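You operate a simulated robot arm through the tools that you are given. There is no shell and no other tool. Be economical: measure what you need, move in short steps, check, and stop when the job is done.

The job below is to be done with a simulated two-armed robot. You get a single attempt, and the scene is never put back.

Task
Fasten the purple cushion on the footrest.
Fine: lay it on top, press the blue stud, close the cushion clip, draw the strap slider to its green line.

The check looks at the end state, three seconds after you hand in, the way a careful person would. Anything else that was tipped, shoved, dropped, spilled or broken makes it a failure.

Robot
Two 7-joint arms with two-finger parallel grippers on one trunk, on a base that drives. Base frame: it is fixed to the floor where the robot stands at the start and does not move with it; the origin is under the middle of the robot, x ahead of it, y to its left, z up. Units: mm, rad, N and s.
The left shoulder is at the start at [30, 119, 935], the right one opposite. With the tool pointing down near the work surface each hand reaches from about 280 to 680 mm from the robot's upright axis, wherever it stands, measured 20 degrees to its own side. Places, roughly: blue stud [800, 400, 800]; cushion clip [700, 400, 800]; strap slider [700, 100, 800]; top of the footrest [700, 300, 800]. Payload 3.43 kg a hand.
The tool frame of a hand sits at the grasp point between the pads (the TCP): z along the fingers, y along the line on which they close. The tips reach 30 mm beyond it. The gripper opens to 94 mm. The fingers are 28 mm wide and 10 mm thick; the gripper's body (50 by 96 mm) begins 55 mm behind the TCP.
Orientation is that of the tool frame in the base frame, as a unit quaternion [w, x, y, z]. With the fingers straight down and closing along the base's y, the tool's x points along the base's -x, its y along +y and its z along -z.

Tools
- The arms move only by the tool arm_command. It takes "left_series", "right_series" or both (then of equal length, played together; a hand with none holds still); each is text: rows parted by semicolons, each of 7 numbers parted by spaces: the shift along the base's x, y, z in m, then the turn, a rotation vector about the base's x, y, z in rad, then the opening, from 0 (shut) to 1 (fully open). In form: x y z wx wy wz grip; .... A call has 1 to 12 rows; each row is the pose to reach, as a shift and turn from the pose commanded when the call began. A row lasts 0.2 s, in which the tool goes at most 50 mm and 0.15 rad; a call with a longer step from one row to the next is refused whole, and so is a gripper value outside its range. Where a pose cannot be reached the arm comes as near as it can. A force on the tool above 50 N (or 10 N above the force at the start of the call, whichever is more), or a blocked arm, ends the call early, and 0.2 s more pass. Each finger travels about 72 mm/s and halts on what it meets, pressing with about 42 N; the grip force reading is that of the motor and also rises with nothing between the fingers. The clock runs only during rows and for 0.2 s after the last one: add rows that repeat a pose to give the fingers time. The reply holds the time, the measured pose of the TCP, the force on the tool along the base axes, the opening and the grip force, in the units named above and with some noise, with the torque about the TCP (base axes, N m) and any sound that the robot's microphone picked up.
- Cameras (640 x 400 px; columns grow to the right, rows downward): "scene" is now at [35.7, 35.5, 1651.4]; the picture's right is [0.42, -0.91, 0.00], its down [-0.68, -0.31, -0.66] and it looks along [0.60, 0.28, -0.75] (base axes); focal length 292 px, centre (320, 200). "left" rides on the left gripper at [76, -14, -102] in its tool frame; the picture's right is [0.18, 0.98, 0.00], its down [-0.75, 0.14, -0.64] and it looks along [-0.63, 0.12, 0.77] (tool axes); focal length 243 px, centre (320, 200). "right" rides on the right gripper at [76, 14, -102] in its tool frame; the picture's right is [-0.18, 0.98, 0.00], its down [-0.75, -0.14, -0.64] and it looks along [-0.63, -0.12, 0.77] (tool axes); focal length 243 px, centre (320, 200). There is no depth. A picture from a camera that has moved, and an enlarged one, comes with that camera's place and axes in the base frame and with its lens. The place of the scene camera against the robot may be out by one fixed shift of up to 18 mm in any direction.
- snapshot(camera): a new picture of that camera. The clock stands still meanwhile.
- slide_trunk(by): slides the trunk up (or, below 0, down) by that many mm; the arms and the scene camera ride with it, the base frame stays. It gives what a move gives, with no picture.
- steer(legs): drives the robot by 1 to 6 legs, each [ahead, turn to the left] in mm and rad, along the robot's own axes; the way and the turn of a leg run together, so that a leg with both is an arc; at most 1500 mm and 3.142 rad a leg. The arms and the cameras ride along, it lands a little off, and it stops where it bumps. It gives what a move gives.
- aim_head(pan, tilt): turns the head with the scene camera to pan (to the left, within 2.496 rad either way) and tilt (down, from -0.506 to 1.204), counted from straight ahead of the robot. It gives what a move gives.
- inspect(camera, box): a new picture of the part [left, top, right, bottom] of that camera's present view, enlarged. The clock stands still meanwhile.
- close_job(): hands the job in; it is judged then, once.

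Work in short steps. Places have to be worked out from the pictures, the camera data and where the tool is seen: move nearer, look again, correct. Check each grasp and each placing, and mend what went wrong. You have 120 turns and 88 pictures in all, those below and enlarged ones among them. Open the grippers and draw the arms clear of the work before you hand the job in, unless the task says otherwise; then end with one line.

The tools are called after "Emit:" by a JSON object that holds its "fn" and its "kwargs". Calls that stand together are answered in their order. arm_command: Moves the arms, as the interface text tells. Its arguments: {"type":"object","properties":{"left_series":{"type":"string"},"right_series":{"type":"string"}},"required":[]} The other tools are called the same way: slide_trunk (by) slides the trunk up or down; steer (legs) drives the base; aim_head (pan, tilt) turns the head that bears the scene camera; snapshot (camera) takes a picture; inspect (camera, box) takes an enlarged picture of a part of a camera's view; close_job () hands the job in.

At the start:

```text
time_s: 0.0
left_eef_pos: [394.8, 331.2, 1152.8]
left_tool_rot: [0.0, 0.0, 1.0, 0.001]
left_force: [0.2, -0.5, 0.2]
left_moment: [0.02, 0.02, 0.01]
left_finger_gap: 94.1
left_grip_force: 0.2
right_eef_pos: [298.0, -9.0, 1096.1]
right_tool_rot: [0.0, 0.0, 1.0, 0.001]
right_force: [0.0, -0.5, -0.1]
right_moment: [-0.01, -0.04, 0.02]
right_finger_gap: 93.8
right_grip_force: 0.1
trunk travel left (down, up): [-200.0, 210.0]
robot x, y, heading: [1.7, 1.5, -0.001]
head pan, tilt: [0.433, 0.848]
```

scene: 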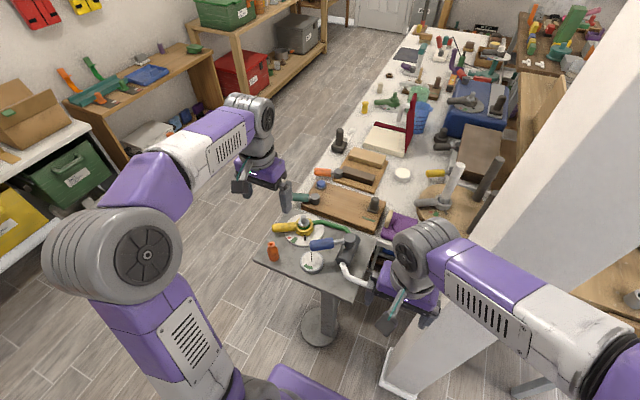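
right: 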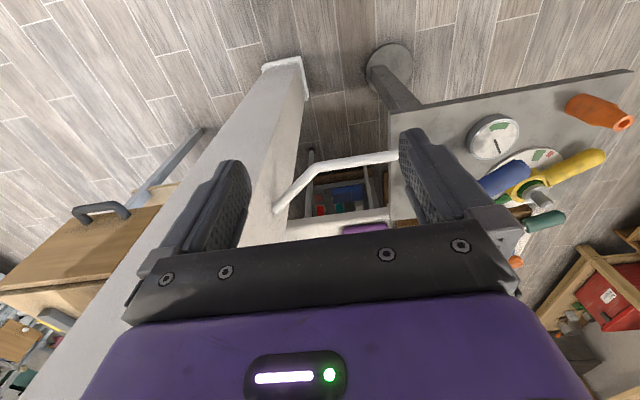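
left: 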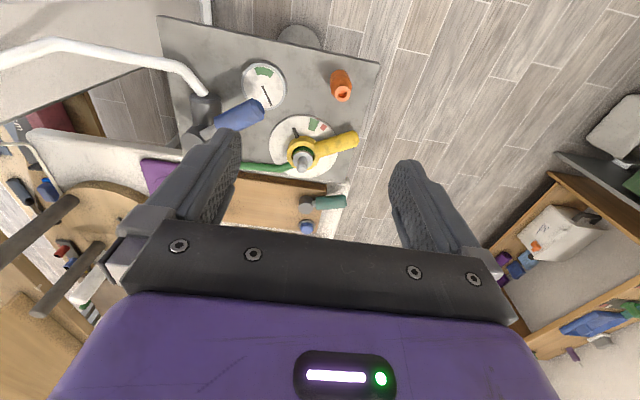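

The work area sits around column 340, row 205 of the scene picture. I enlarge it to identify the footrest, stud, clip, slider and cushion.

Emit:
{"fn": "inspect", "kwargs": {"camera": "scene", "box": [240, 120, 480, 270]}}

Emit:
{"fn": "inspect", "kwargs": {"camera": "left", "box": [0, 80, 400, 330]}}

```text
2.67 times, centred on (360, 195) of scene
camera zoom: at [35.7, 35.5, 1651.4], right [0.42, -0.91, 0.0], down [-0.68, -0.31, -0.66], along [0.6, 0.28, -0.75], focal length 779 px, centre (213, 213)
```

zoom: 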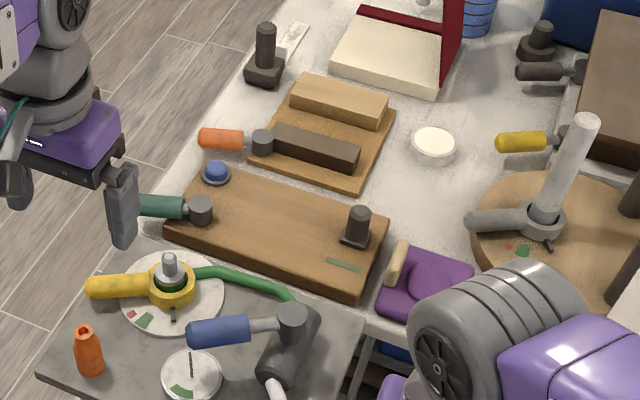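

```text
1.60 times, centred on (200, 205) of left
camera zoom: at [318.7, 317.9, 1256.5], right [-0.18, 0.98, 0.0], down [0.75, 0.14, 0.64], along [0.63, 0.12, -0.77], focal length 388 px, centre (512, 192)
```

zoom: 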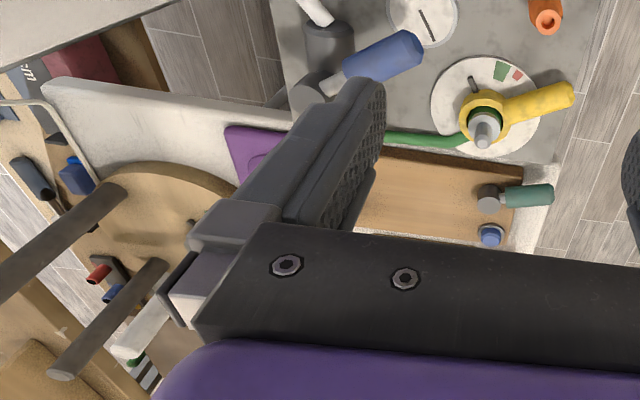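

The footrest looks like the wooden board with the blue stud, green-handled clip and dark slider knob, with the purple cushion to its right near [735, 40]. It is a bit far, so I look down and to the left to see where the base can go.

Emit:
{"fn": "aim_head", "kwargs": {"pan": 0.75, "tilt": 1.0}}

Emit:
{"fn": "snapshot", "kwargs": {"camera": "scene"}}

Emit:
{"fn": "aim_head", "kwargs": {"pan": 0.1, "tilt": 1.2}}

Emit:
{"fn": "snapshot", "kwargs": {"camera": "scene"}}

```text
time_s: 0.8
left_eef_pos: [395.4, 330.9, 1153.2]
left_tool_rot: [0.0, -0.001, 1.0, 0.0]
left_force: [0.7, -0.2, 0.6]
left_moment: [0.0, 0.01, -0.03]
left_finger_gap: 93.9
left_grip_force: 0.0
right_eef_pos: [296.9, -9.3, 1095.2]
right_tool_rot: [0.0, -0.001, 1.0, 0.0]
right_force: [-0.3, -0.2, 0.0]
right_moment: [-0.01, 0.01, -0.02]
right_finger_gap: 93.9
right_grip_force: 0.1
trunk travel left (down, up): [-200.0, 210.0]
robot x, y, heading: [1.1, 0.9, 0.006]
head pan, tilt: [0.75, 1.0]
```

```text
82 pictures are left
camera scene: at [15.6, 50.1, 1640.1], right [0.68, -0.73, 0.0], down [-0.62, -0.57, -0.54], along [0.4, 0.37, -0.84], focal length 292 px, centre (320, 200)
```

scene: 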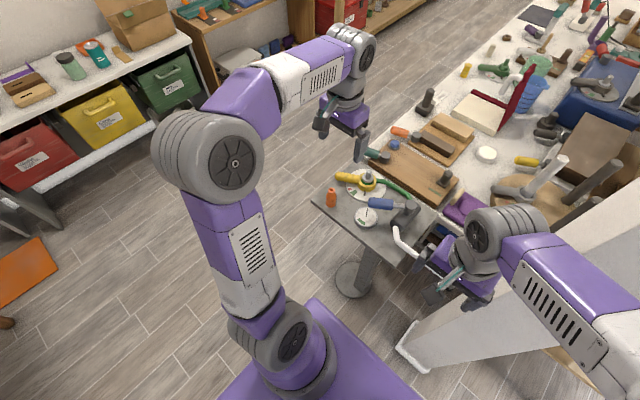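

```text
time_s: 1.8
left_eef_pos: [395.2, 331.0, 1153.8]
left_tool_rot: [0.0, 0.0, 1.0, 0.0]
left_force: [0.3, 0.7, 1.0]
left_moment: [-0.03, -0.02, 0.01]
left_finger_gap: 94.3
left_grip_force: 0.0
right_eef_pos: [298.7, -9.2, 1095.8]
right_tool_rot: [0.0, 0.0, 1.0, 0.001]
right_force: [0.9, -0.8, -0.3]
right_moment: [0.03, -0.02, -0.06]
right_finger_gap: 93.9
right_grip_force: 0.2
trunk travel left (down, up): [-200.0, 210.0]
robot x, y, heading: [1.7, -2.7, 0.003]
head pan, tilt: [0.099, 1.201]
```

```text
81 pictures are left
camera scene: at [20.2, 8.3, 1627.5], right [0.1, -0.99, 0.0], down [-0.93, -0.09, -0.36], along [0.36, 0.04, -0.93], focal length 292 px, centre (320, 200)
```

scene: 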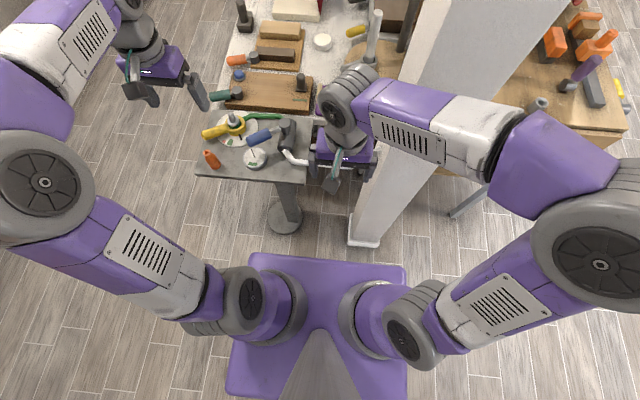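

Driving ahead about 150 mm looks feasible: the pedestal starts at x≈400 and the pillar at x≈403, y≈-115 rightward. The right forearm would hit the pillar, so I first swing the right hand back and out to the right side.

Emit:
{"fn": "arm_command", "kwargs": {"right_series": "-0.015 -0.04 0 0 0 -0.1 0;-0.03 -0.08 0 0 0 -0.2 0;-0.045 -0.12 0 0 0 -0.3 0;-0.06 -0.16 0 0 0 -0.4 0;-0.075 -0.20 0 0 0 -0.5 0;-0.09 -0.24 0 0 0 -0.6 0;-0.11 -0.28 0 0 0 -0.7 0;-0.13 -0.32 0 0 0 -0.8 0;-0.15 -0.36 0 0 0 -0.9 0;-0.17 -0.4 0 0 0 -1.0 0;-0.19 -0.44 0 0 0 -1.1 0;-0.21 -0.48 0 0 0 -1.2 0"}}

Emit:
{"fn": "aim_head", "kwargs": {"pan": -0.1, "tilt": 1.2}}

Emit:
{"fn": "snapshot", "kwargs": {"camera": "scene"}}

```text
time_s: 4.4
left_eef_pos: [394.2, 329.5, 1153.7]
left_tool_rot: [0.0, 0.0, 1.0, 0.0]
left_force: [-0.5, 0.0, -0.1]
left_moment: [-0.03, 0.01, 0.03]
left_finger_gap: 93.9
left_grip_force: 0.1
right_eef_pos: [85.9, -492.8, 1092.9]
right_tool_rot: [0.0, 0.565, 0.825, 0.0]
right_force: [-0.2, 0.6, 0.5]
right_moment: [0.02, 0.02, 0.0]
right_finger_gap: 0.3
right_grip_force: 32.2
trunk travel left (down, up): [-200.0, 210.0]
robot x, y, heading: [-0.1, 0.2, 0.001]
head pan, tilt: [0.099, 1.201]
```

```text
time_s: 5.2
left_eef_pos: [394.4, 331.0, 1151.6]
left_tool_rot: [-0.001, 0.0, 1.0, 0.0]
left_force: [0.3, 1.2, -0.5]
left_moment: [0.0, -0.02, 0.0]
left_finger_gap: 94.2
left_grip_force: 0.1
right_eef_pos: [86.4, -490.1, 1093.2]
right_tool_rot: [0.001, 0.564, 0.826, 0.0]
right_force: [-0.4, -0.2, -0.1]
right_moment: [0.0, -0.01, 0.0]
right_finger_gap: 0.0
right_grip_force: 33.1
trunk travel left (down, up): [-200.0, 210.0]
robot x, y, heading: [1.8, -0.2, -0.003]
head pan, tilt: [-0.099, 1.201]
```

```text
80 pictures are left
camera scene: at [20.2, -2.8, 1627.5], right [-0.1, -1.0, 0.0], down [-0.93, 0.09, -0.36], along [0.36, -0.04, -0.93], focal length 292 px, centre (320, 200)
```

scene: 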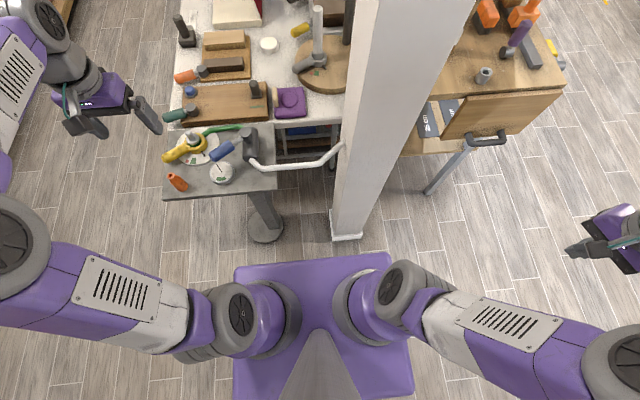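

To learn how far the base really extends, I turn the left hand so its camera looks back toward the robot's foot.

Emit:
{"fn": "arm_command", "kwargs": {"left_series": "0 0 0 0 0 -0.15 1;0 0 0 0 0 -0.3 1;0 0 0 0 0 -0.45 1;0 0 0 0 0 -0.6 1;0 0 0 0 0 -0.75 1;0 0 0 0 0 -0.9 1;0 0 0 0 0 -1.05 1;0 0 0 0 0 -1.2 1;0 0 0 0 0 -1.35 1;0 0 0 0 0 -1.5 1;0 0 0 0 0 -1.65 1;0 0 0 0 0 -1.8 1"}}

Emit:
{"fn": "snapshot", "kwargs": {"camera": "left"}}

```text
time_s: 7.8
left_eef_pos: [395.7, 330.6, 1153.9]
left_tool_rot: [-0.001, 0.784, 0.62, 0.0]
left_force: [0.0, 0.3, -0.1]
left_moment: [0.0, 0.01, -0.02]
left_finger_gap: 93.8
left_grip_force: 0.1
right_eef_pos: [86.5, -491.0, 1093.4]
right_tool_rot: [0.0, 0.564, 0.826, 0.0]
right_force: [0.0, 0.3, 0.7]
right_moment: [0.0, -0.01, 0.0]
right_finger_gap: 0.1
right_grip_force: 33.1
trunk travel left (down, up): [-200.0, 210.0]
robot x, y, heading: [0.2, 0.4, -0.003]
head pan, tilt: [-0.099, 1.201]
```

```text
79 pictures are left
camera left: at [399.1, 409.1, 1256.5], right [1.0, -0.05, 0.0], down [-0.04, -0.77, 0.64], along [-0.03, -0.64, -0.77], focal length 243 px, centre (320, 200)
```

left: 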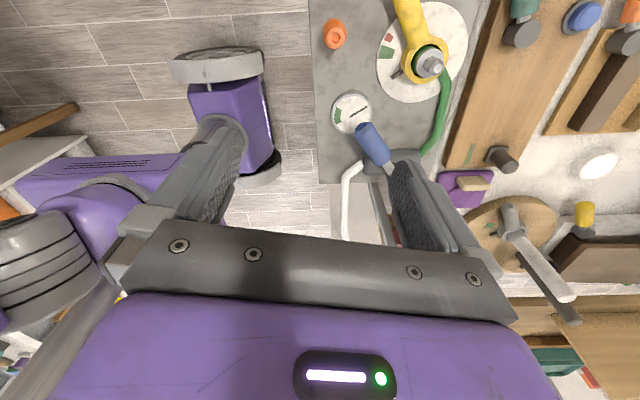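

The base front is at about x=150–200, so 170 mm ahead is safe. I drive, then look at the work with both cameras.

Emit:
{"fn": "steer", "kwargs": {"legs": [[170, 0]]}}

Emit:
{"fn": "aim_head", "kwargs": {"pan": 0.4, "tilt": 0.95}}

Emit:
{"fn": "snapshot", "kwargs": {"camera": "scene"}}

Emit:
{"fn": "snapshot", "kwargs": {"camera": "left"}}

```text
time_s: 9.2
left_eef_pos: [567.5, 330.3, 1152.1]
left_tool_rot: [0.0, 0.783, 0.622, 0.0]
left_force: [0.3, 0.2, -0.1]
left_moment: [0.0, 0.02, 0.0]
left_finger_gap: 93.8
left_grip_force: 0.1
right_eef_pos: [258.7, -490.9, 1093.7]
right_tool_rot: [0.0, 0.565, 0.825, -0.001]
right_force: [0.5, -0.5, 0.4]
right_moment: [-0.01, -0.02, -0.01]
right_finger_gap: 0.1
right_grip_force: 33.5
trunk travel left (down, up): [-200.0, 210.0]
robot x, y, heading: [171.2, -0.7, -0.002]
head pan, tilt: [-0.099, 1.201]
```

```text
time_s: 10.2
left_eef_pos: [566.4, 330.1, 1154.3]
left_tool_rot: [0.001, 0.783, 0.622, 0.0]
left_force: [0.6, 0.5, 0.0]
left_moment: [0.01, 0.0, 0.0]
left_finger_gap: 94.0
left_grip_force: 0.0
right_eef_pos: [258.3, -490.5, 1093.4]
right_tool_rot: [-0.001, 0.564, 0.825, 0.0]
right_force: [0.7, 0.6, -0.7]
right_moment: [0.03, 0.02, 0.04]
right_finger_gap: 0.0
right_grip_force: 33.0
trunk travel left (down, up): [-200.0, 210.0]
robot x, y, heading: [170.2, 0.6, 0.001]
head pan, tilt: [0.4, 0.949]
```

```text
78 pictures are left
camera scene: at [203.4, 31.0, 1643.7], right [0.39, -0.92, 0.0], down [-0.75, -0.32, -0.58], along [0.54, 0.23, -0.81], focal length 292 px, centre (320, 200)
```

scene: 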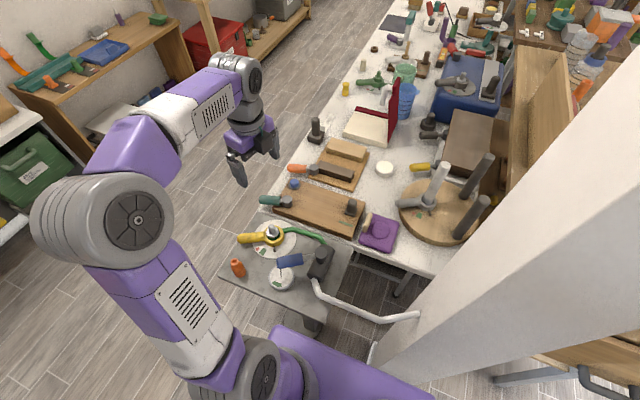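

```text
77 pictures are left
camera left: at [570.4, 409.4, 1256.4], right [1.0, -0.04, 0.0], down [-0.03, -0.77, 0.64], along [-0.03, -0.64, -0.77], focal length 243 px, centre (320, 200)
```

left: 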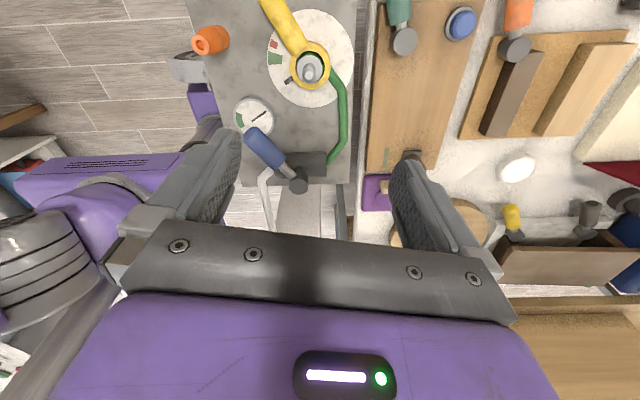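

Clear now. I enlarge both views of the footrest and cushion.

Emit:
{"fn": "inspect", "kwargs": {"camera": "scene", "box": [240, 150, 416, 260]}}

Emit:
{"fn": "inspect", "kwargs": {"camera": "left", "box": [330, 0, 490, 220]}}

```text
3.64 times, centred on (328, 205) of scene
camera zoom: at [203.4, 31.0, 1643.7], right [0.39, -0.92, 0.0], down [-0.75, -0.32, -0.58], along [0.54, 0.23, -0.81], focal length 1063 px, centre (291, 182)
```

zoom: 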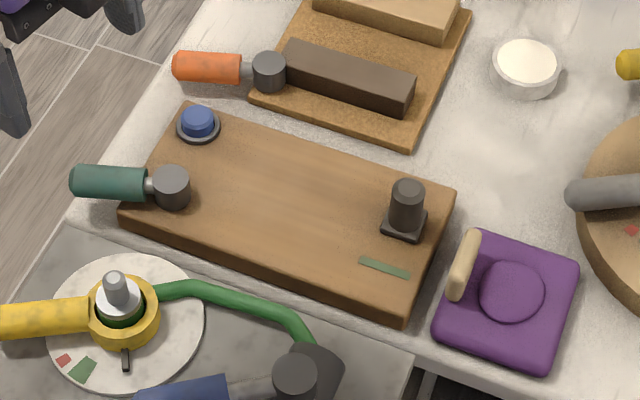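

```text
1.82 times, centred on (410, 110) of left
camera zoom: at [570.4, 409.4, 1256.4], right [1.0, -0.04, 0.0], down [-0.03, -0.77, 0.64], along [-0.03, -0.64, -0.77], focal length 441 px, centre (156, 364)
```

zoom: 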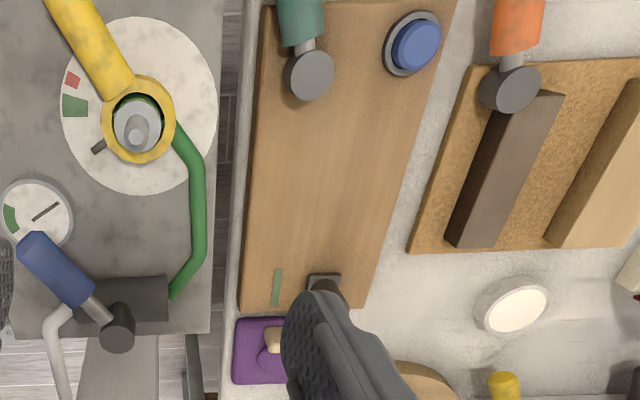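

I now enlarge the clip closely from both cameras to see how it pivots, and the cushion's handle.

Emit:
{"fn": "inspect", "kwargs": {"camera": "scene", "box": [255, 175, 311, 210]}}

Emit:
{"fn": "inspect", "kwargs": {"camera": "left", "box": [370, 0, 490, 75]}}

Emit:
{"fn": "inspect", "kwargs": {"camera": "scene", "box": [335, 190, 407, 255]}}

```text
11.43 times, centred on (283, 192) of scene
camera zoom: at [203.4, 31.0, 1643.7], right [0.39, -0.92, 0.0], down [-0.75, -0.32, -0.58], along [0.54, 0.23, -0.81], focal length 3340 px, centre (743, 286)
```

zoom: 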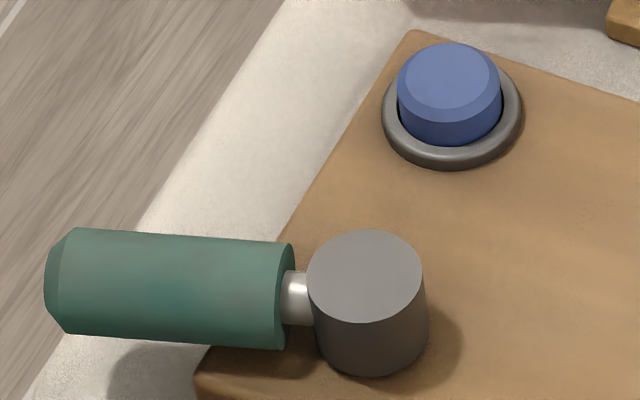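

```text
5.33 times, centred on (430, 38) of left
camera zoom: at [570.4, 409.4, 1256.4], right [1.0, -0.04, 0.0], down [-0.03, -0.77, 0.64], along [-0.03, -0.64, -0.77], focal length 1294 px, centre (-267, 1067)
```

zoom: 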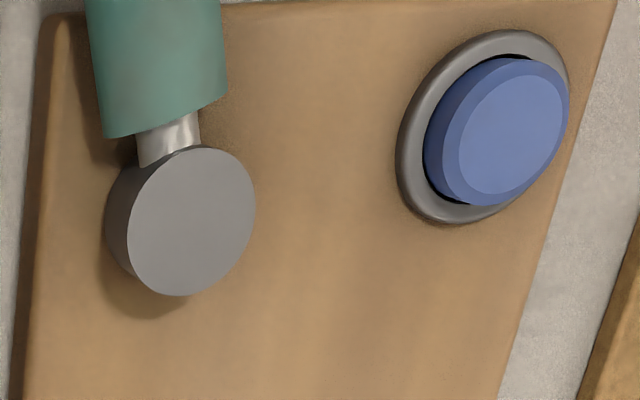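

```text
6.15 times, centred on (371, 222) of scene
camera zoom: at [203.4, 31.0, 1643.7], right [0.39, -0.92, 0.0], down [-0.75, -0.32, -0.58], along [0.54, 0.23, -0.81], focal length 1798 px, centre (6, 62)
```

zoom: 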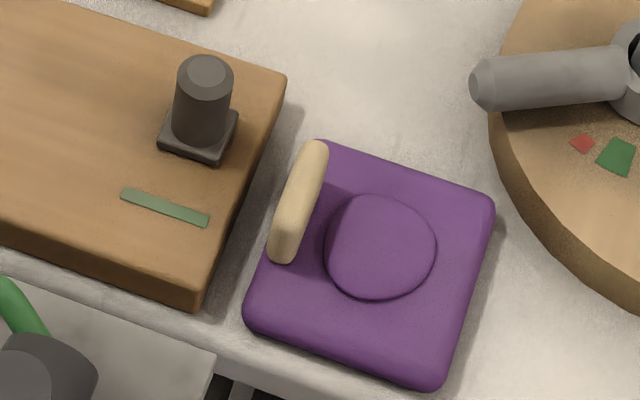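

The clip is a lever on a vertical pivot near [694, 353]; the slider (≈[755, 147]) must move about 50 mm toward -x to its line. The cushion has a cream tab on its +y edge near [727, 75]. I turn the left hand back to close along y and bring it above the tab.

Emit:
{"fn": "arm_command", "kwargs": {"left_series": "0.01 -0.021 -0.01 0 0 0.15 1;0.02 -0.042 -0.02 0 0 0.3 1;0.03 -0.063 -0.03 0 0 0.45 1;0.04 -0.084 -0.04 0 0 0.6 1;0.05 -0.105 -0.05 0 0 0.75 1;0.06 -0.126 -0.06 0 0 0.9 1;0.07 -0.147 -0.07 0 0 1.05 1;0.08 -0.168 -0.08 0 0 1.2 1;0.09 -0.189 -0.09 0 0 1.35 1;0.1 -0.21 -0.1 0 0 1.5 1;0.11 -0.231 -0.11 0 0 1.65 1;0.12 -0.252 -0.12 0 0 1.8 1"}}

Emit:
{"fn": "snapshot", "kwargs": {"camera": "left"}}

Emit:
{"fn": "snapshot", "kwargs": {"camera": "scene"}}

```text
time_s: 12.8
left_eef_pos: [686.5, 76.6, 1033.6]
left_tool_rot: [0.0, -0.001, 1.0, 0.0]
left_force: [0.5, -0.4, 0.4]
left_moment: [0.0, 0.02, 0.0]
left_finger_gap: 94.3
left_grip_force: 0.0
right_eef_pos: [258.4, -490.1, 1093.4]
right_tool_rot: [0.0, 0.564, 0.826, 0.0]
right_force: [0.5, 0.4, -0.2]
right_moment: [0.05, 0.0, 0.02]
right_finger_gap: 0.0
right_grip_force: 32.9
trunk travel left (down, up): [-200.0, 210.0]
robot x, y, heading: [171.2, -0.6, -0.0]
head pan, tilt: [0.4, 0.949]
```

```text
71 pictures are left
camera left: at [610.1, 64.4, 1137.3], right [-0.19, 0.98, 0.0], down [0.75, 0.14, 0.64], along [0.63, 0.12, -0.77], focal length 243 px, centre (320, 200)
```

left: 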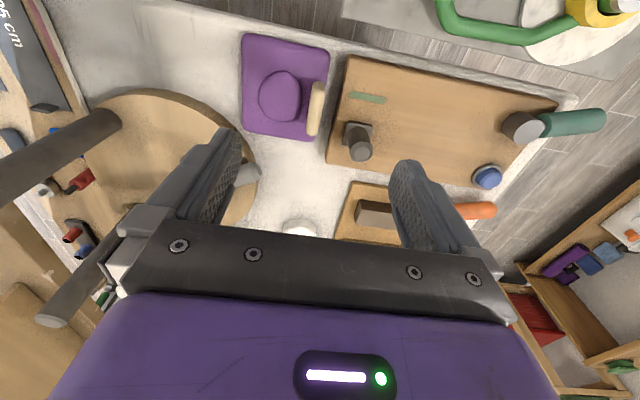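

```text
70 pictures are left
camera scene: at [203.7, 30.4, 1643.7], right [0.39, -0.92, 0.0], down [-0.75, -0.32, -0.58], along [0.54, 0.23, -0.81], focal length 292 px, centre (320, 200)
```

scene: 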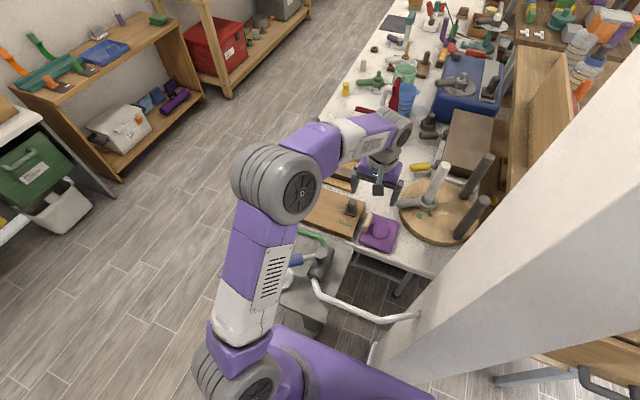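

Good view from the left hand. I enlarge the cushion to measure the tab.

Emit:
{"fn": "inspect", "kwargs": {"camera": "left", "box": [220, 20, 420, 170]}}

```text
2.67 times, centred on (320, 95) of left
camera zoom: at [610.1, 64.4, 1137.3], right [-0.19, 0.98, 0.0], down [0.75, 0.14, 0.64], along [0.63, 0.12, -0.77], focal length 647 px, centre (320, 480)
```

zoom: 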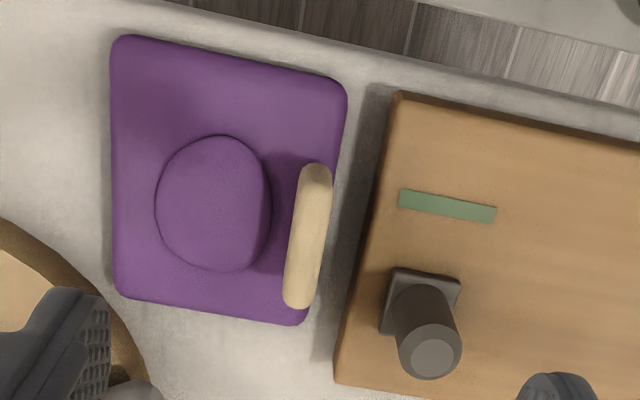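

Cushion spans roughly x 659–782, y -18–86; tab centre about [723, 80], 14 mm wide and 66 long. Board x 657–809; line at x=700; slider at [750, 146] with its knob top near z 860. I descend above the tab with fingers part closed to ~32 mm to clear the board.

Emit:
{"fn": "arm_command", "kwargs": {"left_series": "0.012 0.001 -0.03 0 0 0 0.8;0.024 0.002 -0.06 0 0 0 0.6;0.034 0.0034 -0.09 0 0 0 0.4;0.034 0.0034 -0.11 0 0 0 0.34;0.034 0.0034 -0.125 0 0 0 0.34;0.034 0.0034 -0.135 0 0 0 0.34;0.034 0.0034 -0.135 0 0 0 0.34"}}

Emit:
{"fn": "snapshot", "kwargs": {"camera": "left"}}

Emit:
{"fn": "inspect", "kwargs": {"camera": "scene", "box": [320, 160, 448, 260]}}

```text
time_s: 14.4
left_eef_pos: [720.2, 81.2, 897.9]
left_tool_rot: [0.0, -0.001, 1.0, 0.0]
left_force: [-0.2, 0.2, 0.1]
left_moment: [-0.05, 0.01, -0.02]
left_finger_gap: 32.0
left_grip_force: 0.1
right_eef_pos: [259.7, -490.5, 1094.0]
right_tool_rot: [0.0, 0.564, 0.826, 0.0]
right_force: [-0.1, -0.8, 0.2]
right_moment: [-0.01, -0.01, 0.04]
right_finger_gap: 0.1
right_grip_force: 32.9
trunk travel left (down, up): [-200.0, 210.0]
robot x, y, heading: [167.0, -3.1, -0.003]
head pan, tilt: [0.4, 0.949]
```

```text
68 pictures are left
camera left: at [643.8, 68.7, 1001.7], right [-0.19, 0.98, 0.0], down [0.75, 0.14, 0.64], along [0.63, 0.12, -0.77], focal length 243 px, centre (320, 200)
```

left: 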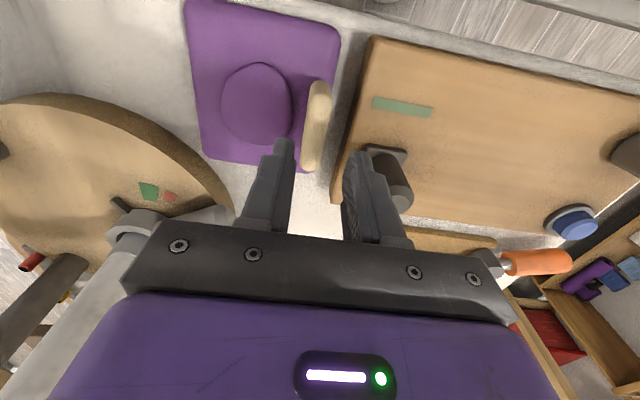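

```text
4.00 times, centred on (384, 210) of scene
camera zoom: at [203.2, 31.1, 1643.7], right [0.39, -0.92, 0.0], down [-0.75, -0.32, -0.58], along [0.54, 0.23, -0.81], focal length 1169 px, centre (64, 160)
```

zoom: 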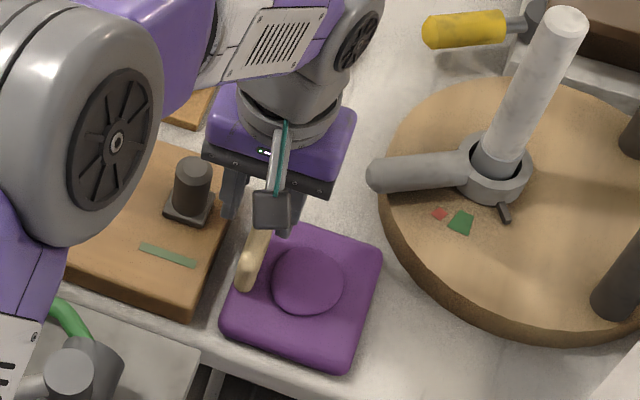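

The tab lies between the fingers in the picture. I descend in small steps to z≈855 and look again.

Emit:
{"fn": "arm_command", "kwargs": {"left_series": "0 0 -0.015 0 0 0 0.34;0 0 -0.03 0 0 0 0.34;0 0 -0.042 0 0 0 0.34"}}

Emit:
{"fn": "snapshot", "kwargs": {"camera": "left"}}

Emit:
{"fn": "inspect", "kwargs": {"camera": "scene", "box": [340, 180, 420, 255]}}

```text
time_s: 15.2
left_eef_pos: [722.1, 81.9, 857.5]
left_tool_rot: [0.0, 0.0, 1.0, 0.001]
left_force: [0.2, 0.0, 0.2]
left_moment: [0.0, -0.02, -0.01]
left_finger_gap: 32.1
left_grip_force: 0.1
right_eef_pos: [259.0, -490.8, 1093.8]
right_tool_rot: [0.001, 0.564, 0.826, 0.0]
right_force: [0.7, 0.4, 0.4]
right_moment: [-0.02, -0.01, -0.02]
right_finger_gap: 0.1
right_grip_force: 33.0
trunk travel left (down, up): [-200.0, 210.0]
robot x, y, heading: [173.1, -0.2, 0.005]
head pan, tilt: [0.4, 0.949]
```

```text
66 pictures are left
camera left: at [645.6, 69.5, 960.1], right [-0.18, 0.98, 0.0], down [0.75, 0.14, 0.64], along [0.63, 0.12, -0.77], focal length 243 px, centre (320, 200)
```

left: 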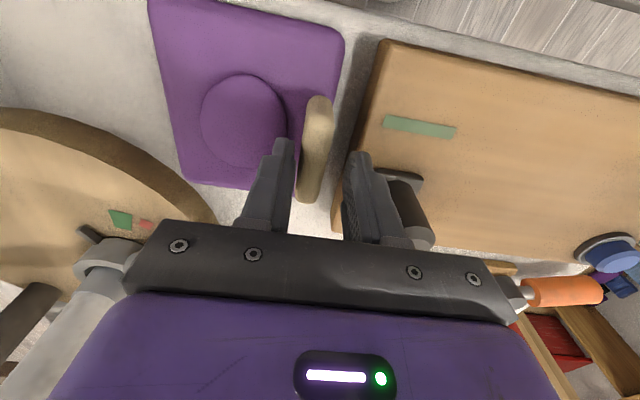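

```text
5.33 times, centred on (380, 218) of scene
camera zoom: at [203.4, 31.1, 1643.7], right [0.39, -0.92, 0.0], down [-0.75, -0.32, -0.58], along [0.54, 0.23, -0.81], focal length 1559 px, centre (0, 107)
```

zoom: 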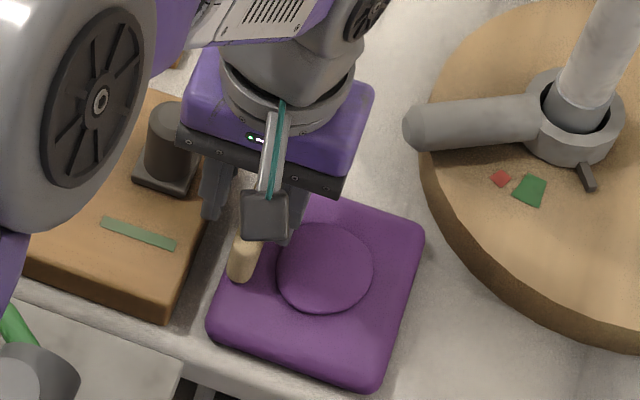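

Still free of contact and the tab is centred. I go down further in 8 mm steps, watching the force.

Emit:
{"fn": "arm_command", "kwargs": {"left_series": "0 0 -0.01 0 0 0 0.34;0 0 -0.02 0 0 0 0.34;0 0 -0.03 0 0 0 0.34"}}

Emit:
{"fn": "snapshot", "kwargs": {"camera": "left"}}

```text
time_s: 16.0
left_eef_pos: [720.8, 80.0, 840.2]
left_tool_rot: [0.003, -0.001, 1.0, 0.0]
left_force: [-19.1, 2.4, 30.8]
left_moment: [0.9, 0.97, 0.47]
left_finger_gap: 33.6
left_grip_force: 1.3
right_eef_pos: [257.1, -490.3, 1094.7]
right_tool_rot: [0.0, 0.564, 0.826, 0.001]
right_force: [0.4, 0.7, -0.2]
right_moment: [-0.01, 0.02, 0.01]
right_finger_gap: 0.0
right_grip_force: 33.4
trunk travel left (down, up): [-200.0, 210.0]
robot x, y, heading: [168.1, 1.5, 0.002]
head pan, tilt: [0.4, 0.949]
stopped in row 3 (left hand): the force on the tool passed its limit at 61 N (the readings are from after the stop); the commanded pose is now the measured one
```

```text
64 pictures are left
camera left: at [644.1, 68.4, 942.4], right [-0.19, 0.98, 0.0], down [0.75, 0.14, 0.65], along [0.64, 0.12, -0.76], focal length 243 px, centre (320, 200)
```

left: 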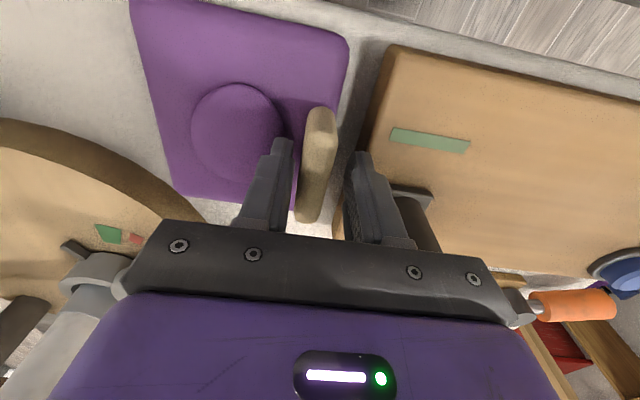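

The finger pads touched something at tip height ≈810, probably the cushion's raised button. I back off 3 mm and close on the tab.

Emit:
{"fn": "arm_command", "kwargs": {"left_series": "0 0 0.004 0 0 0 0.34;0 0 0.004 0 0 0 0.2;0 0 0.004 0 0 0 0.1;0 0 0.004 0 0 0 0.0;0 0 0.004 0 0 0 0.0;0 0 0.004 0 0 0 0.0"}}

Emit:
{"fn": "snapshot", "kwargs": {"camera": "left"}}

```text
time_s: 17.4
left_eef_pos: [724.2, 81.9, 840.2]
left_tool_rot: [0.005, -0.001, 1.0, 0.0]
left_force: [-0.1, 0.3, 0.1]
left_moment: [0.01, 0.01, -0.02]
left_finger_gap: 19.7
left_grip_force: 42.0
right_eef_pos: [259.6, -490.8, 1093.0]
right_tool_rot: [-0.001, 0.564, 0.826, 0.0]
right_force: [-0.2, 0.4, 0.0]
right_moment: [0.02, -0.01, 0.02]
right_finger_gap: 0.0
right_grip_force: 33.4
trunk travel left (down, up): [-200.0, 210.0]
robot x, y, heading: [168.9, -1.7, 0.004]
head pan, tilt: [0.4, 0.949]
```

```text
63 pictures are left
camera left: at [647.7, 69.1, 942.2], right [-0.19, 0.98, 0.0], down [0.75, 0.14, 0.65], along [0.64, 0.12, -0.76], focal length 243 px, centre (320, 200)
```

left: 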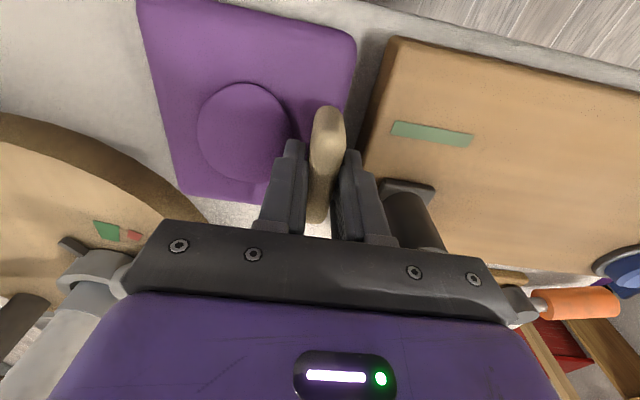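

Gripped: gap 19.7 mm at 42 N. I lift straight up 80 mm and check the hold.

Emit:
{"fn": "arm_command", "kwargs": {"left_series": "0 0 0.015 0 0 0 0;0 0 0.03 0 0 0 0;0 0 0.05 0 0 0 0;0 0 0.08 0 0 0 0;0 0 0.08 0 0 0 0"}}

Emit:
{"fn": "snapshot", "kwargs": {"camera": "left"}}

Emit:
{"fn": "inspect", "kwargs": {"camera": "scene", "box": [260, 150, 420, 260]}}

```text
time_s: 18.6
left_eef_pos: [725.4, 80.8, 921.3]
left_tool_rot: [0.005, 0.0, 1.0, -0.001]
left_force: [0.9, -0.8, -0.3]
left_moment: [0.02, -0.03, 0.01]
left_finger_gap: 19.7
left_grip_force: 42.6
right_eef_pos: [259.4, -490.9, 1093.6]
right_tool_rot: [0.0, 0.564, 0.826, 0.0]
right_force: [0.8, 0.0, 0.2]
right_moment: [0.03, 0.01, -0.02]
right_finger_gap: 0.1
right_grip_force: 32.9
trunk travel left (down, up): [-200.0, 210.0]
robot x, y, heading: [171.1, 3.8, 0.0]
head pan, tilt: [0.4, 0.949]
```

```text
62 pictures are left
camera left: at [648.2, 68.0, 1022.9], right [-0.19, 0.98, 0.0], down [0.75, 0.14, 0.65], along [0.64, 0.12, -0.76], focal length 243 px, centre (320, 200)
```

left: 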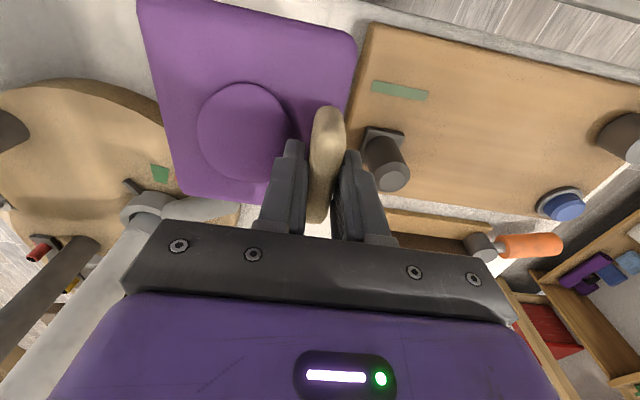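

```text
3.64 times, centred on (340, 205) of scene
camera zoom: at [203.6, 31.1, 1643.7], right [0.39, -0.92, 0.0], down [-0.75, -0.32, -0.58], along [0.54, 0.23, -0.81], focal length 1063 px, centre (247, 182)
```

zoom: 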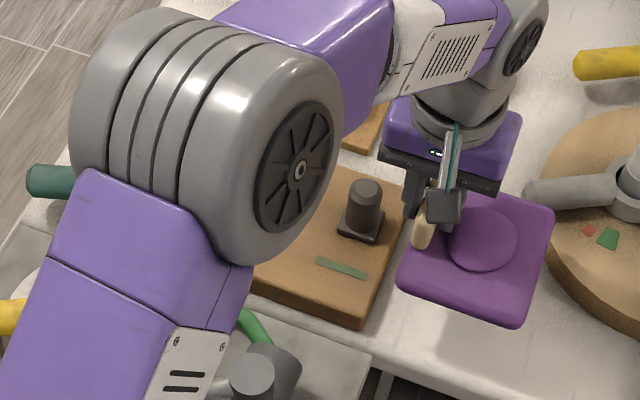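

The cushion is held firmly and level. I raise it another 60 mm to pass above the knob, then carry it over the board toward a cushion centre of about [733, 245].

Emit:
{"fn": "arm_command", "kwargs": {"left_series": "0 0 0.03 0 0 0 0;0 0 0.06 0 0 0 0;0.002 0.03 0.06 0 0 0 0;0.004 0.065 0.06 0 0 0 0;0.006 0.1 0.06 0 0 0 0;0.008 0.135 0.06 0 0 0 0;0.01 0.17 0.06 0 0 0 0;0.012 0.2 0.06 0 0 0 0;0.012 0.211 0.06 0 0 0 0;0.012 0.211 0.06 0 0 0 0"}}

Emit:
{"fn": "snapshot", "kwargs": {"camera": "left"}}

Emit:
{"fn": "inspect", "kwargs": {"camera": "scene", "box": [240, 150, 400, 260]}}

```text
time_s: 20.8
left_eef_pos: [737.6, 292.4, 980.1]
left_tool_rot: [0.005, -0.002, 1.0, -0.001]
left_force: [-0.1, -0.6, -1.2]
left_moment: [0.05, 0.01, 0.01]
left_finger_gap: 19.4
left_grip_force: 42.1
right_eef_pos: [258.1, -490.9, 1093.1]
right_tool_rot: [0.001, 0.564, 0.826, 0.0]
right_force: [0.8, -0.1, 0.3]
right_moment: [0.0, 0.04, -0.04]
right_finger_gap: 0.0
right_grip_force: 32.9
trunk travel left (down, up): [-200.0, 210.0]
robot x, y, heading: [171.9, 0.3, 0.004]
head pan, tilt: [0.4, 0.949]
```

```text
60 pictures are left
camera left: at [661.2, 279.7, 1082.9], right [-0.19, 0.98, 0.0], down [0.75, 0.14, 0.65], along [0.64, 0.12, -0.76], focal length 243 px, centre (320, 200)
```

left: 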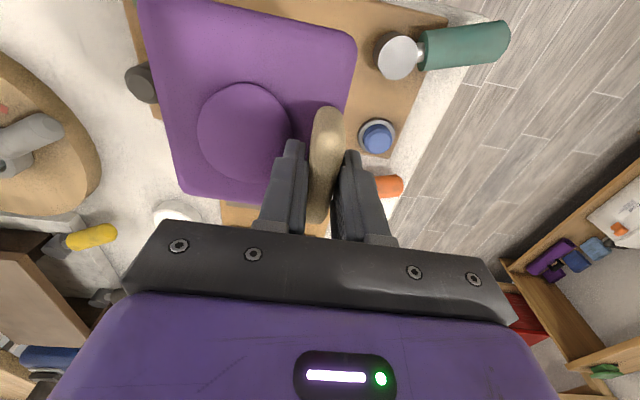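

```text
3.64 times, centred on (320, 205) of scene
camera zoom: at [203.3, 31.2, 1643.7], right [0.39, -0.92, 0.0], down [-0.75, -0.32, -0.58], along [0.54, 0.23, -0.81], focal length 1063 px, centre (320, 182)
```

zoom: 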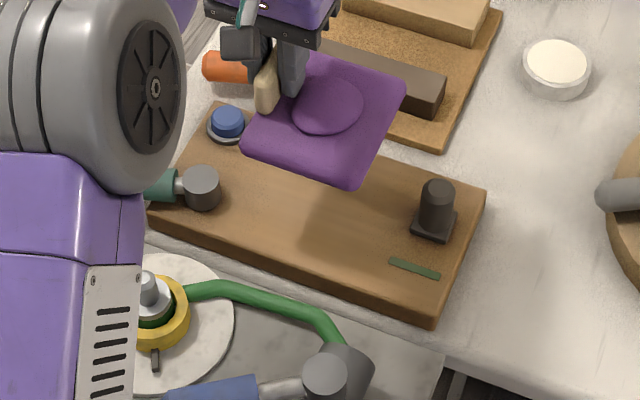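

The cushion is above the board between clip and slider. I lower it to near contact, in small last steps.

Emit:
{"fn": "arm_command", "kwargs": {"left_series": "0 0 -0.03 0 0 0 0;0 0 -0.06 0 0 0 0;0 0 -0.075 0 0 0 0;0 0 -0.085 0 0 0 0;0 0 -0.085 0 0 0 0"}}

Emit:
{"fn": "inspect", "kwargs": {"camera": "scene", "box": [240, 150, 400, 260]}}

Emit:
{"fn": "snapshot", "kwargs": {"camera": "left"}}

```text
time_s: 22.0
left_eef_pos: [735.2, 293.1, 892.7]
left_tool_rot: [0.005, -0.001, 1.0, 0.0]
left_force: [-0.1, 0.2, -1.7]
left_moment: [0.08, -0.01, 0.01]
left_finger_gap: 19.5
left_grip_force: 42.1
right_eef_pos: [258.6, -491.0, 1094.5]
right_tool_rot: [0.0, 0.564, 0.826, 0.0]
right_force: [-0.5, -0.1, 0.1]
right_moment: [-0.05, -0.02, 0.01]
right_finger_gap: 0.0
right_grip_force: 33.2
trunk travel left (down, up): [-200.0, 210.0]
robot x, y, heading: [170.2, 0.9, -0.003]
head pan, tilt: [0.4, 0.949]
```

```text
3.64 times, centred on (320, 205) of scene
camera zoom: at [203.1, 31.1, 1643.7], right [0.39, -0.92, 0.0], down [-0.75, -0.32, -0.58], along [0.54, 0.23, -0.81], focal length 1063 px, centre (320, 182)
```

zoom: 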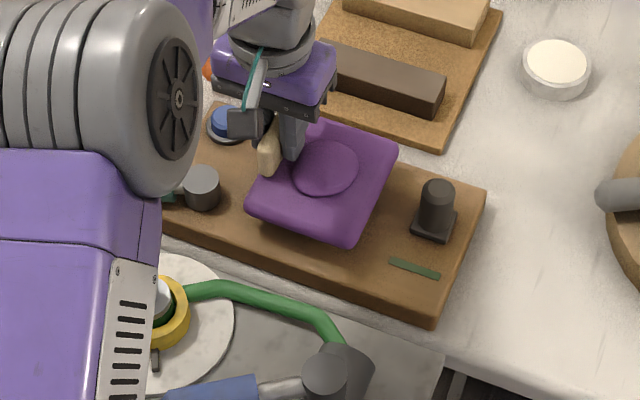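

```text
57 pictures are left
camera left: at [659.2, 280.2, 996.4], right [-0.19, 0.98, 0.0], down [0.75, 0.14, 0.65], along [0.64, 0.12, -0.76], focal length 243 px, centre (320, 200)
```

left: 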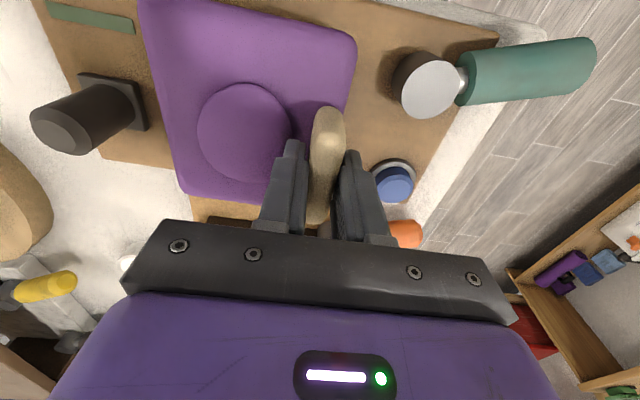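

Still slightly above. I lower in 3 mm steps until I feel contact.

Emit:
{"fn": "arm_command", "kwargs": {"left_series": "0 0 -0.003 0 0 0 0;0 0 -0.006 0 0 0 0;0 0 -0.009 0 0 0 0;0 0 -0.012 0 0 0 0"}}

```text
time_s: 23.0
left_eef_pos: [736.8, 292.6, 883.2]
left_tool_rot: [0.005, -0.001, 1.0, -0.001]
left_force: [0.4, -1.3, -1.8]
left_moment: [0.04, -0.01, -0.01]
left_finger_gap: 19.8
left_grip_force: 41.4
right_eef_pos: [259.1, -491.4, 1094.3]
right_tool_rot: [-0.001, 0.564, 0.825, -0.001]
right_force: [0.0, -0.2, -0.1]
right_moment: [0.03, 0.0, -0.03]
right_finger_gap: 0.0
right_grip_force: 33.1
trunk travel left (down, up): [-200.0, 210.0]
robot x, y, heading: [172.5, 1.7, 0.003]
head pan, tilt: [0.4, 0.949]
```

No contact yet; continuing down.

Emit:
{"fn": "arm_command", "kwargs": {"left_series": "0 0 -0.002 0 0 0 0;0 0 -0.004 0 0 0 0;0 0 -0.006 0 0 0 0"}}

Emit:
{"fn": "arm_command", "kwargs": {"left_series": "0 0 -0.002 0 0 0 0;0 0 -0.004 0 0 0 0"}}

```text
time_s: 23.8
left_eef_pos: [737.6, 293.5, 876.3]
left_tool_rot: [0.005, -0.002, 1.0, -0.001]
left_force: [-0.7, -0.1, -0.5]
left_moment: [0.04, 0.02, -0.01]
left_finger_gap: 19.7
left_grip_force: 41.9
right_eef_pos: [259.8, -490.1, 1093.2]
right_tool_rot: [0.001, 0.564, 0.826, 0.0]
right_force: [0.9, -0.1, -0.2]
right_moment: [0.01, 0.01, 0.0]
right_finger_gap: 0.0
right_grip_force: 32.7
trunk travel left (down, up): [-200.0, 210.0]
robot x, y, heading: [171.8, 1.8, 0.001]
head pan, tilt: [0.4, 0.949]
```

```text
time_s: 24.4
left_eef_pos: [735.6, 292.1, 872.9]
left_tool_rot: [0.005, -0.001, 1.0, 0.001]
left_force: [0.1, 0.5, -0.6]
left_moment: [0.04, 0.03, -0.01]
left_finger_gap: 19.7
left_grip_force: 42.3
right_eef_pos: [258.3, -490.6, 1094.0]
right_tool_rot: [0.0, 0.564, 0.826, 0.0]
right_force: [-0.2, -0.5, 1.1]
right_moment: [0.0, -0.01, -0.01]
right_finger_gap: 0.1
right_grip_force: 33.6
trunk travel left (down, up): [-200.0, 210.0]
robot x, y, heading: [172.2, -1.6, -0.0]
head pan, tilt: [0.4, 0.949]
```

Emit:
{"fn": "arm_command", "kwargs": {"left_series": "0 0 -0.002 0 0 0 0;0 0 -0.004 0 0 0 0"}}

Emit:
{"fn": "inspect", "kwargs": {"camera": "scene", "box": [260, 165, 380, 245]}}

```text
time_s: 25.0
left_eef_pos: [736.7, 293.4, 868.9]
left_tool_rot: [0.007, -0.001, 1.0, -0.001]
left_force: [-1.0, -0.4, 3.4]
left_moment: [-0.19, -0.24, -0.02]
left_finger_gap: 19.8
left_grip_force: 42.5
right_eef_pos: [258.7, -489.6, 1094.9]
right_tool_rot: [0.0, 0.564, 0.826, 0.0]
right_force: [-1.1, -0.5, -0.2]
right_moment: [0.01, 0.02, 0.03]
right_finger_gap: 0.0
right_grip_force: 33.3
trunk travel left (down, up): [-200.0, 210.0]
robot x, y, heading: [171.2, 1.1, -0.0]
head pan, tilt: [0.4, 0.949]
```

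```text
5.00 times, centred on (320, 205) of scene
camera zoom: at [202.6, 31.1, 1643.8], right [0.39, -0.92, 0.0], down [-0.75, -0.32, -0.58], along [0.54, 0.23, -0.81], focal length 1461 px, centre (320, 175)
```

zoom: 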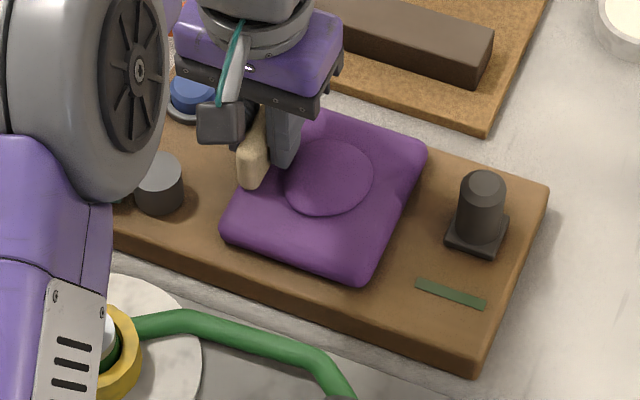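

Contact felt (3.4 N up) and the cushion lies square on the board. I open slightly and rise.

Emit:
{"fn": "arm_command", "kwargs": {"left_series": "0 0 -0.001 0 0 0 0.2;0 0 -0.001 0 0 0 0.38;0 0 -0.001 0 0 0 0.38;0 0 0.02 0 0 0 0.38;0 0 0.05 0 0 0 0.38;0 0 0.09 0 0 0 0.38;0 0 0.13 0 0 0 0.38;0 0 0.13 0 0 0 0.38"}}

Emit:
{"fn": "snapshot", "kwargs": {"camera": "left"}}

Emit:
{"fn": "inspect", "kwargs": {"camera": "scene", "box": [240, 150, 400, 260]}}

```text
time_s: 26.8
left_eef_pos: [738.1, 293.9, 999.3]
left_tool_rot: [0.004, 0.0, 1.0, 0.0]
left_force: [-0.1, -0.6, 0.7]
left_moment: [0.04, 0.01, 0.01]
left_finger_gap: 35.6
left_grip_force: 0.0
right_eef_pos: [259.0, -492.1, 1093.9]
right_tool_rot: [0.0, 0.564, 0.826, -0.001]
right_force: [0.2, -0.7, 0.1]
right_moment: [0.0, -0.01, 0.03]
right_finger_gap: 0.0
right_grip_force: 32.9
trunk travel left (down, up): [-200.0, 210.0]
robot x, y, heading: [172.4, -1.7, 0.002]
head pan, tilt: [0.4, 0.949]
```

```text
55 pictures are left
camera left: at [662.1, 281.5, 1101.0], right [-0.18, 0.98, 0.0], down [0.75, 0.14, 0.65], along [0.64, 0.12, -0.76], focal length 243 px, centre (320, 200)
```

left: 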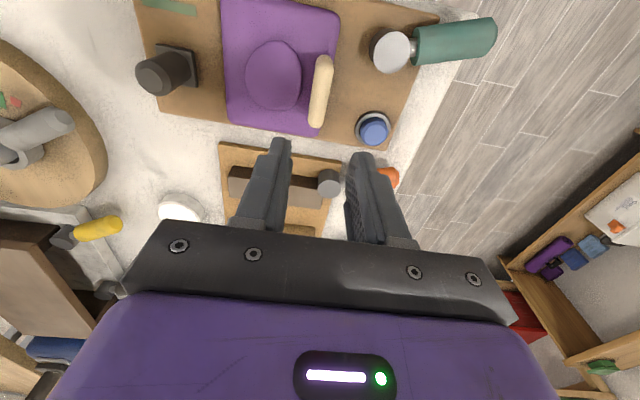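

```text
3.64 times, centred on (320, 205) of scene
camera zoom: at [203.4, 31.3, 1643.7], right [0.39, -0.92, 0.0], down [-0.75, -0.32, -0.58], along [0.54, 0.23, -0.81], focal length 1063 px, centre (320, 182)
```

zoom: 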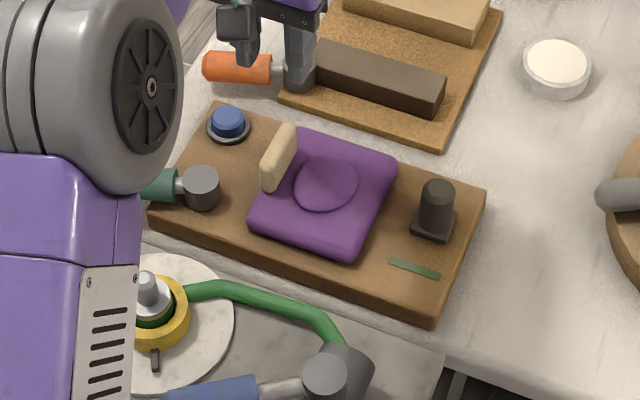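

Cushion placed well. Next the stud near [778, 369]: I close the fingers and move above it.

Emit:
{"fn": "arm_command", "kwargs": {"left_series": "0.01 0.02 0 0 0 0 0.2;0.02 0.04 0 0 0 0 0;0.03 0.06 0 0 0 0 0;0.04 0.075 0 0 0 0 0;0.04 0.075 -0.03 0 0 0 0;0.04 0.075 -0.06 0 0 0 0;0.04 0.075 -0.09 0 0 0 0;0.04 0.075 -0.09 0 0 0 0"}}

Emit:
{"fn": "snapshot", "kwargs": {"camera": "left"}}

Emit:
{"fn": "inspect", "kwargs": {"camera": "scene", "box": [240, 150, 400, 260]}}

```text
time_s: 28.6
left_eef_pos: [776.8, 365.6, 908.2]
left_tool_rot: [0.005, -0.001, 1.0, 0.0]
left_force: [1.0, -0.6, -0.2]
left_moment: [-0.02, -0.01, -0.01]
left_finger_gap: 0.0
left_grip_force: 32.6
right_eef_pos: [258.6, -490.6, 1093.8]
right_tool_rot: [0.0, 0.564, 0.826, 0.001]
right_force: [-0.3, -0.7, 0.1]
right_moment: [-0.01, -0.01, -0.01]
right_finger_gap: 0.0
right_grip_force: 33.3
trunk travel left (down, up): [-200.0, 210.0]
robot x, y, heading: [169.8, 3.6, 0.005]
head pan, tilt: [0.4, 0.949]
```

```text
53 pictures are left
camera left: at [698.2, 352.6, 1010.1], right [-0.19, 0.98, 0.0], down [0.75, 0.14, 0.65], along [0.64, 0.12, -0.76], focal length 243 px, centre (320, 200)
```

left: 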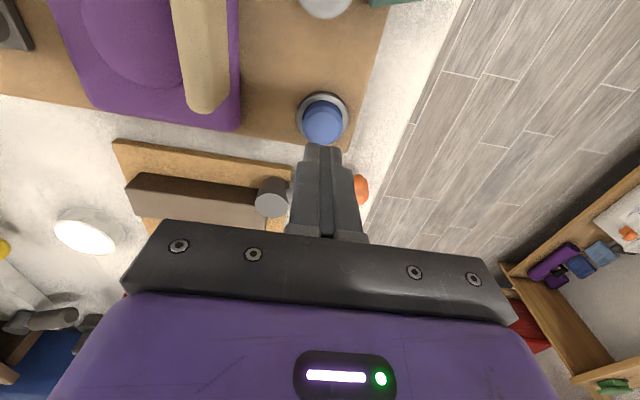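

```text
3.64 times, centred on (320, 205) of scene
camera zoom: at [202.8, 31.0, 1643.7], right [0.39, -0.92, 0.0], down [-0.75, -0.32, -0.58], along [0.54, 0.23, -0.81], focal length 1063 px, centre (320, 182)
```

zoom: 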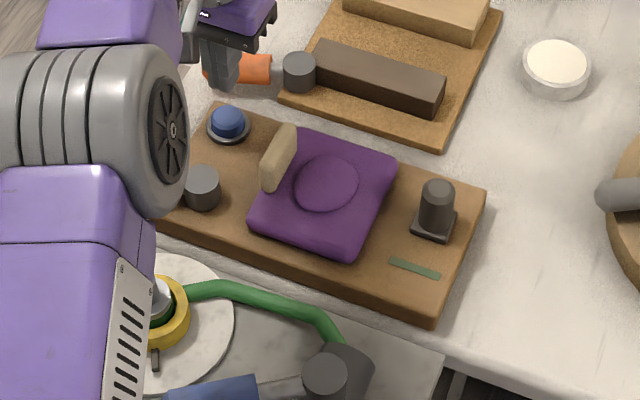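

Re-measured stud: [778, 369], top z ≈ 817. I descend toward it and then press gently.

Emit:
{"fn": "arm_command", "kwargs": {"left_series": "0.001 0.003 -0.02 0 0 0 0;0.001 0.003 -0.04 0 0 0 0;0.001 0.003 -0.05 0 0 0 0;0.001 0.003 -0.056 0 0 0 0;0.001 0.003 -0.062 0 0 0 0"}}

Emit:
{"fn": "snapshot", "kwargs": {"camera": "left"}}

```text
time_s: 29.8
left_eef_pos: [776.7, 370.6, 852.6]
left_tool_rot: [0.01, -0.001, 1.0, 0.001]
left_force: [-6.1, -0.8, 24.5]
left_moment: [-0.05, 0.47, -0.07]
left_finger_gap: 0.0
left_grip_force: 32.6
right_eef_pos: [256.6, -491.4, 1094.2]
right_tool_rot: [0.0, 0.565, 0.825, 0.001]
right_force: [-0.2, 0.1, 0.7]
right_moment: [-0.01, -0.01, 0.0]
right_finger_gap: 0.0
right_grip_force: 33.0
trunk travel left (down, up): [-200.0, 210.0]
robot x, y, heading: [170.7, 0.1, 0.002]
head pan, tilt: [0.4, 0.949]
heard: click
```

```text
51 pictures are left
camera left: at [699.3, 357.9, 953.7], right [-0.19, 0.98, 0.0], down [0.74, 0.14, 0.66], along [0.64, 0.12, -0.75], focal length 243 px, centre (320, 200)
```

left: 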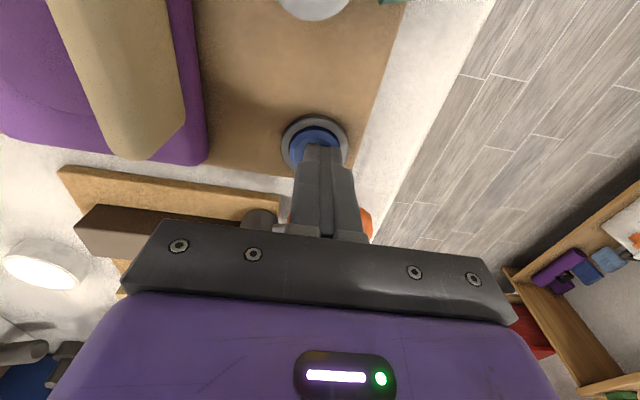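

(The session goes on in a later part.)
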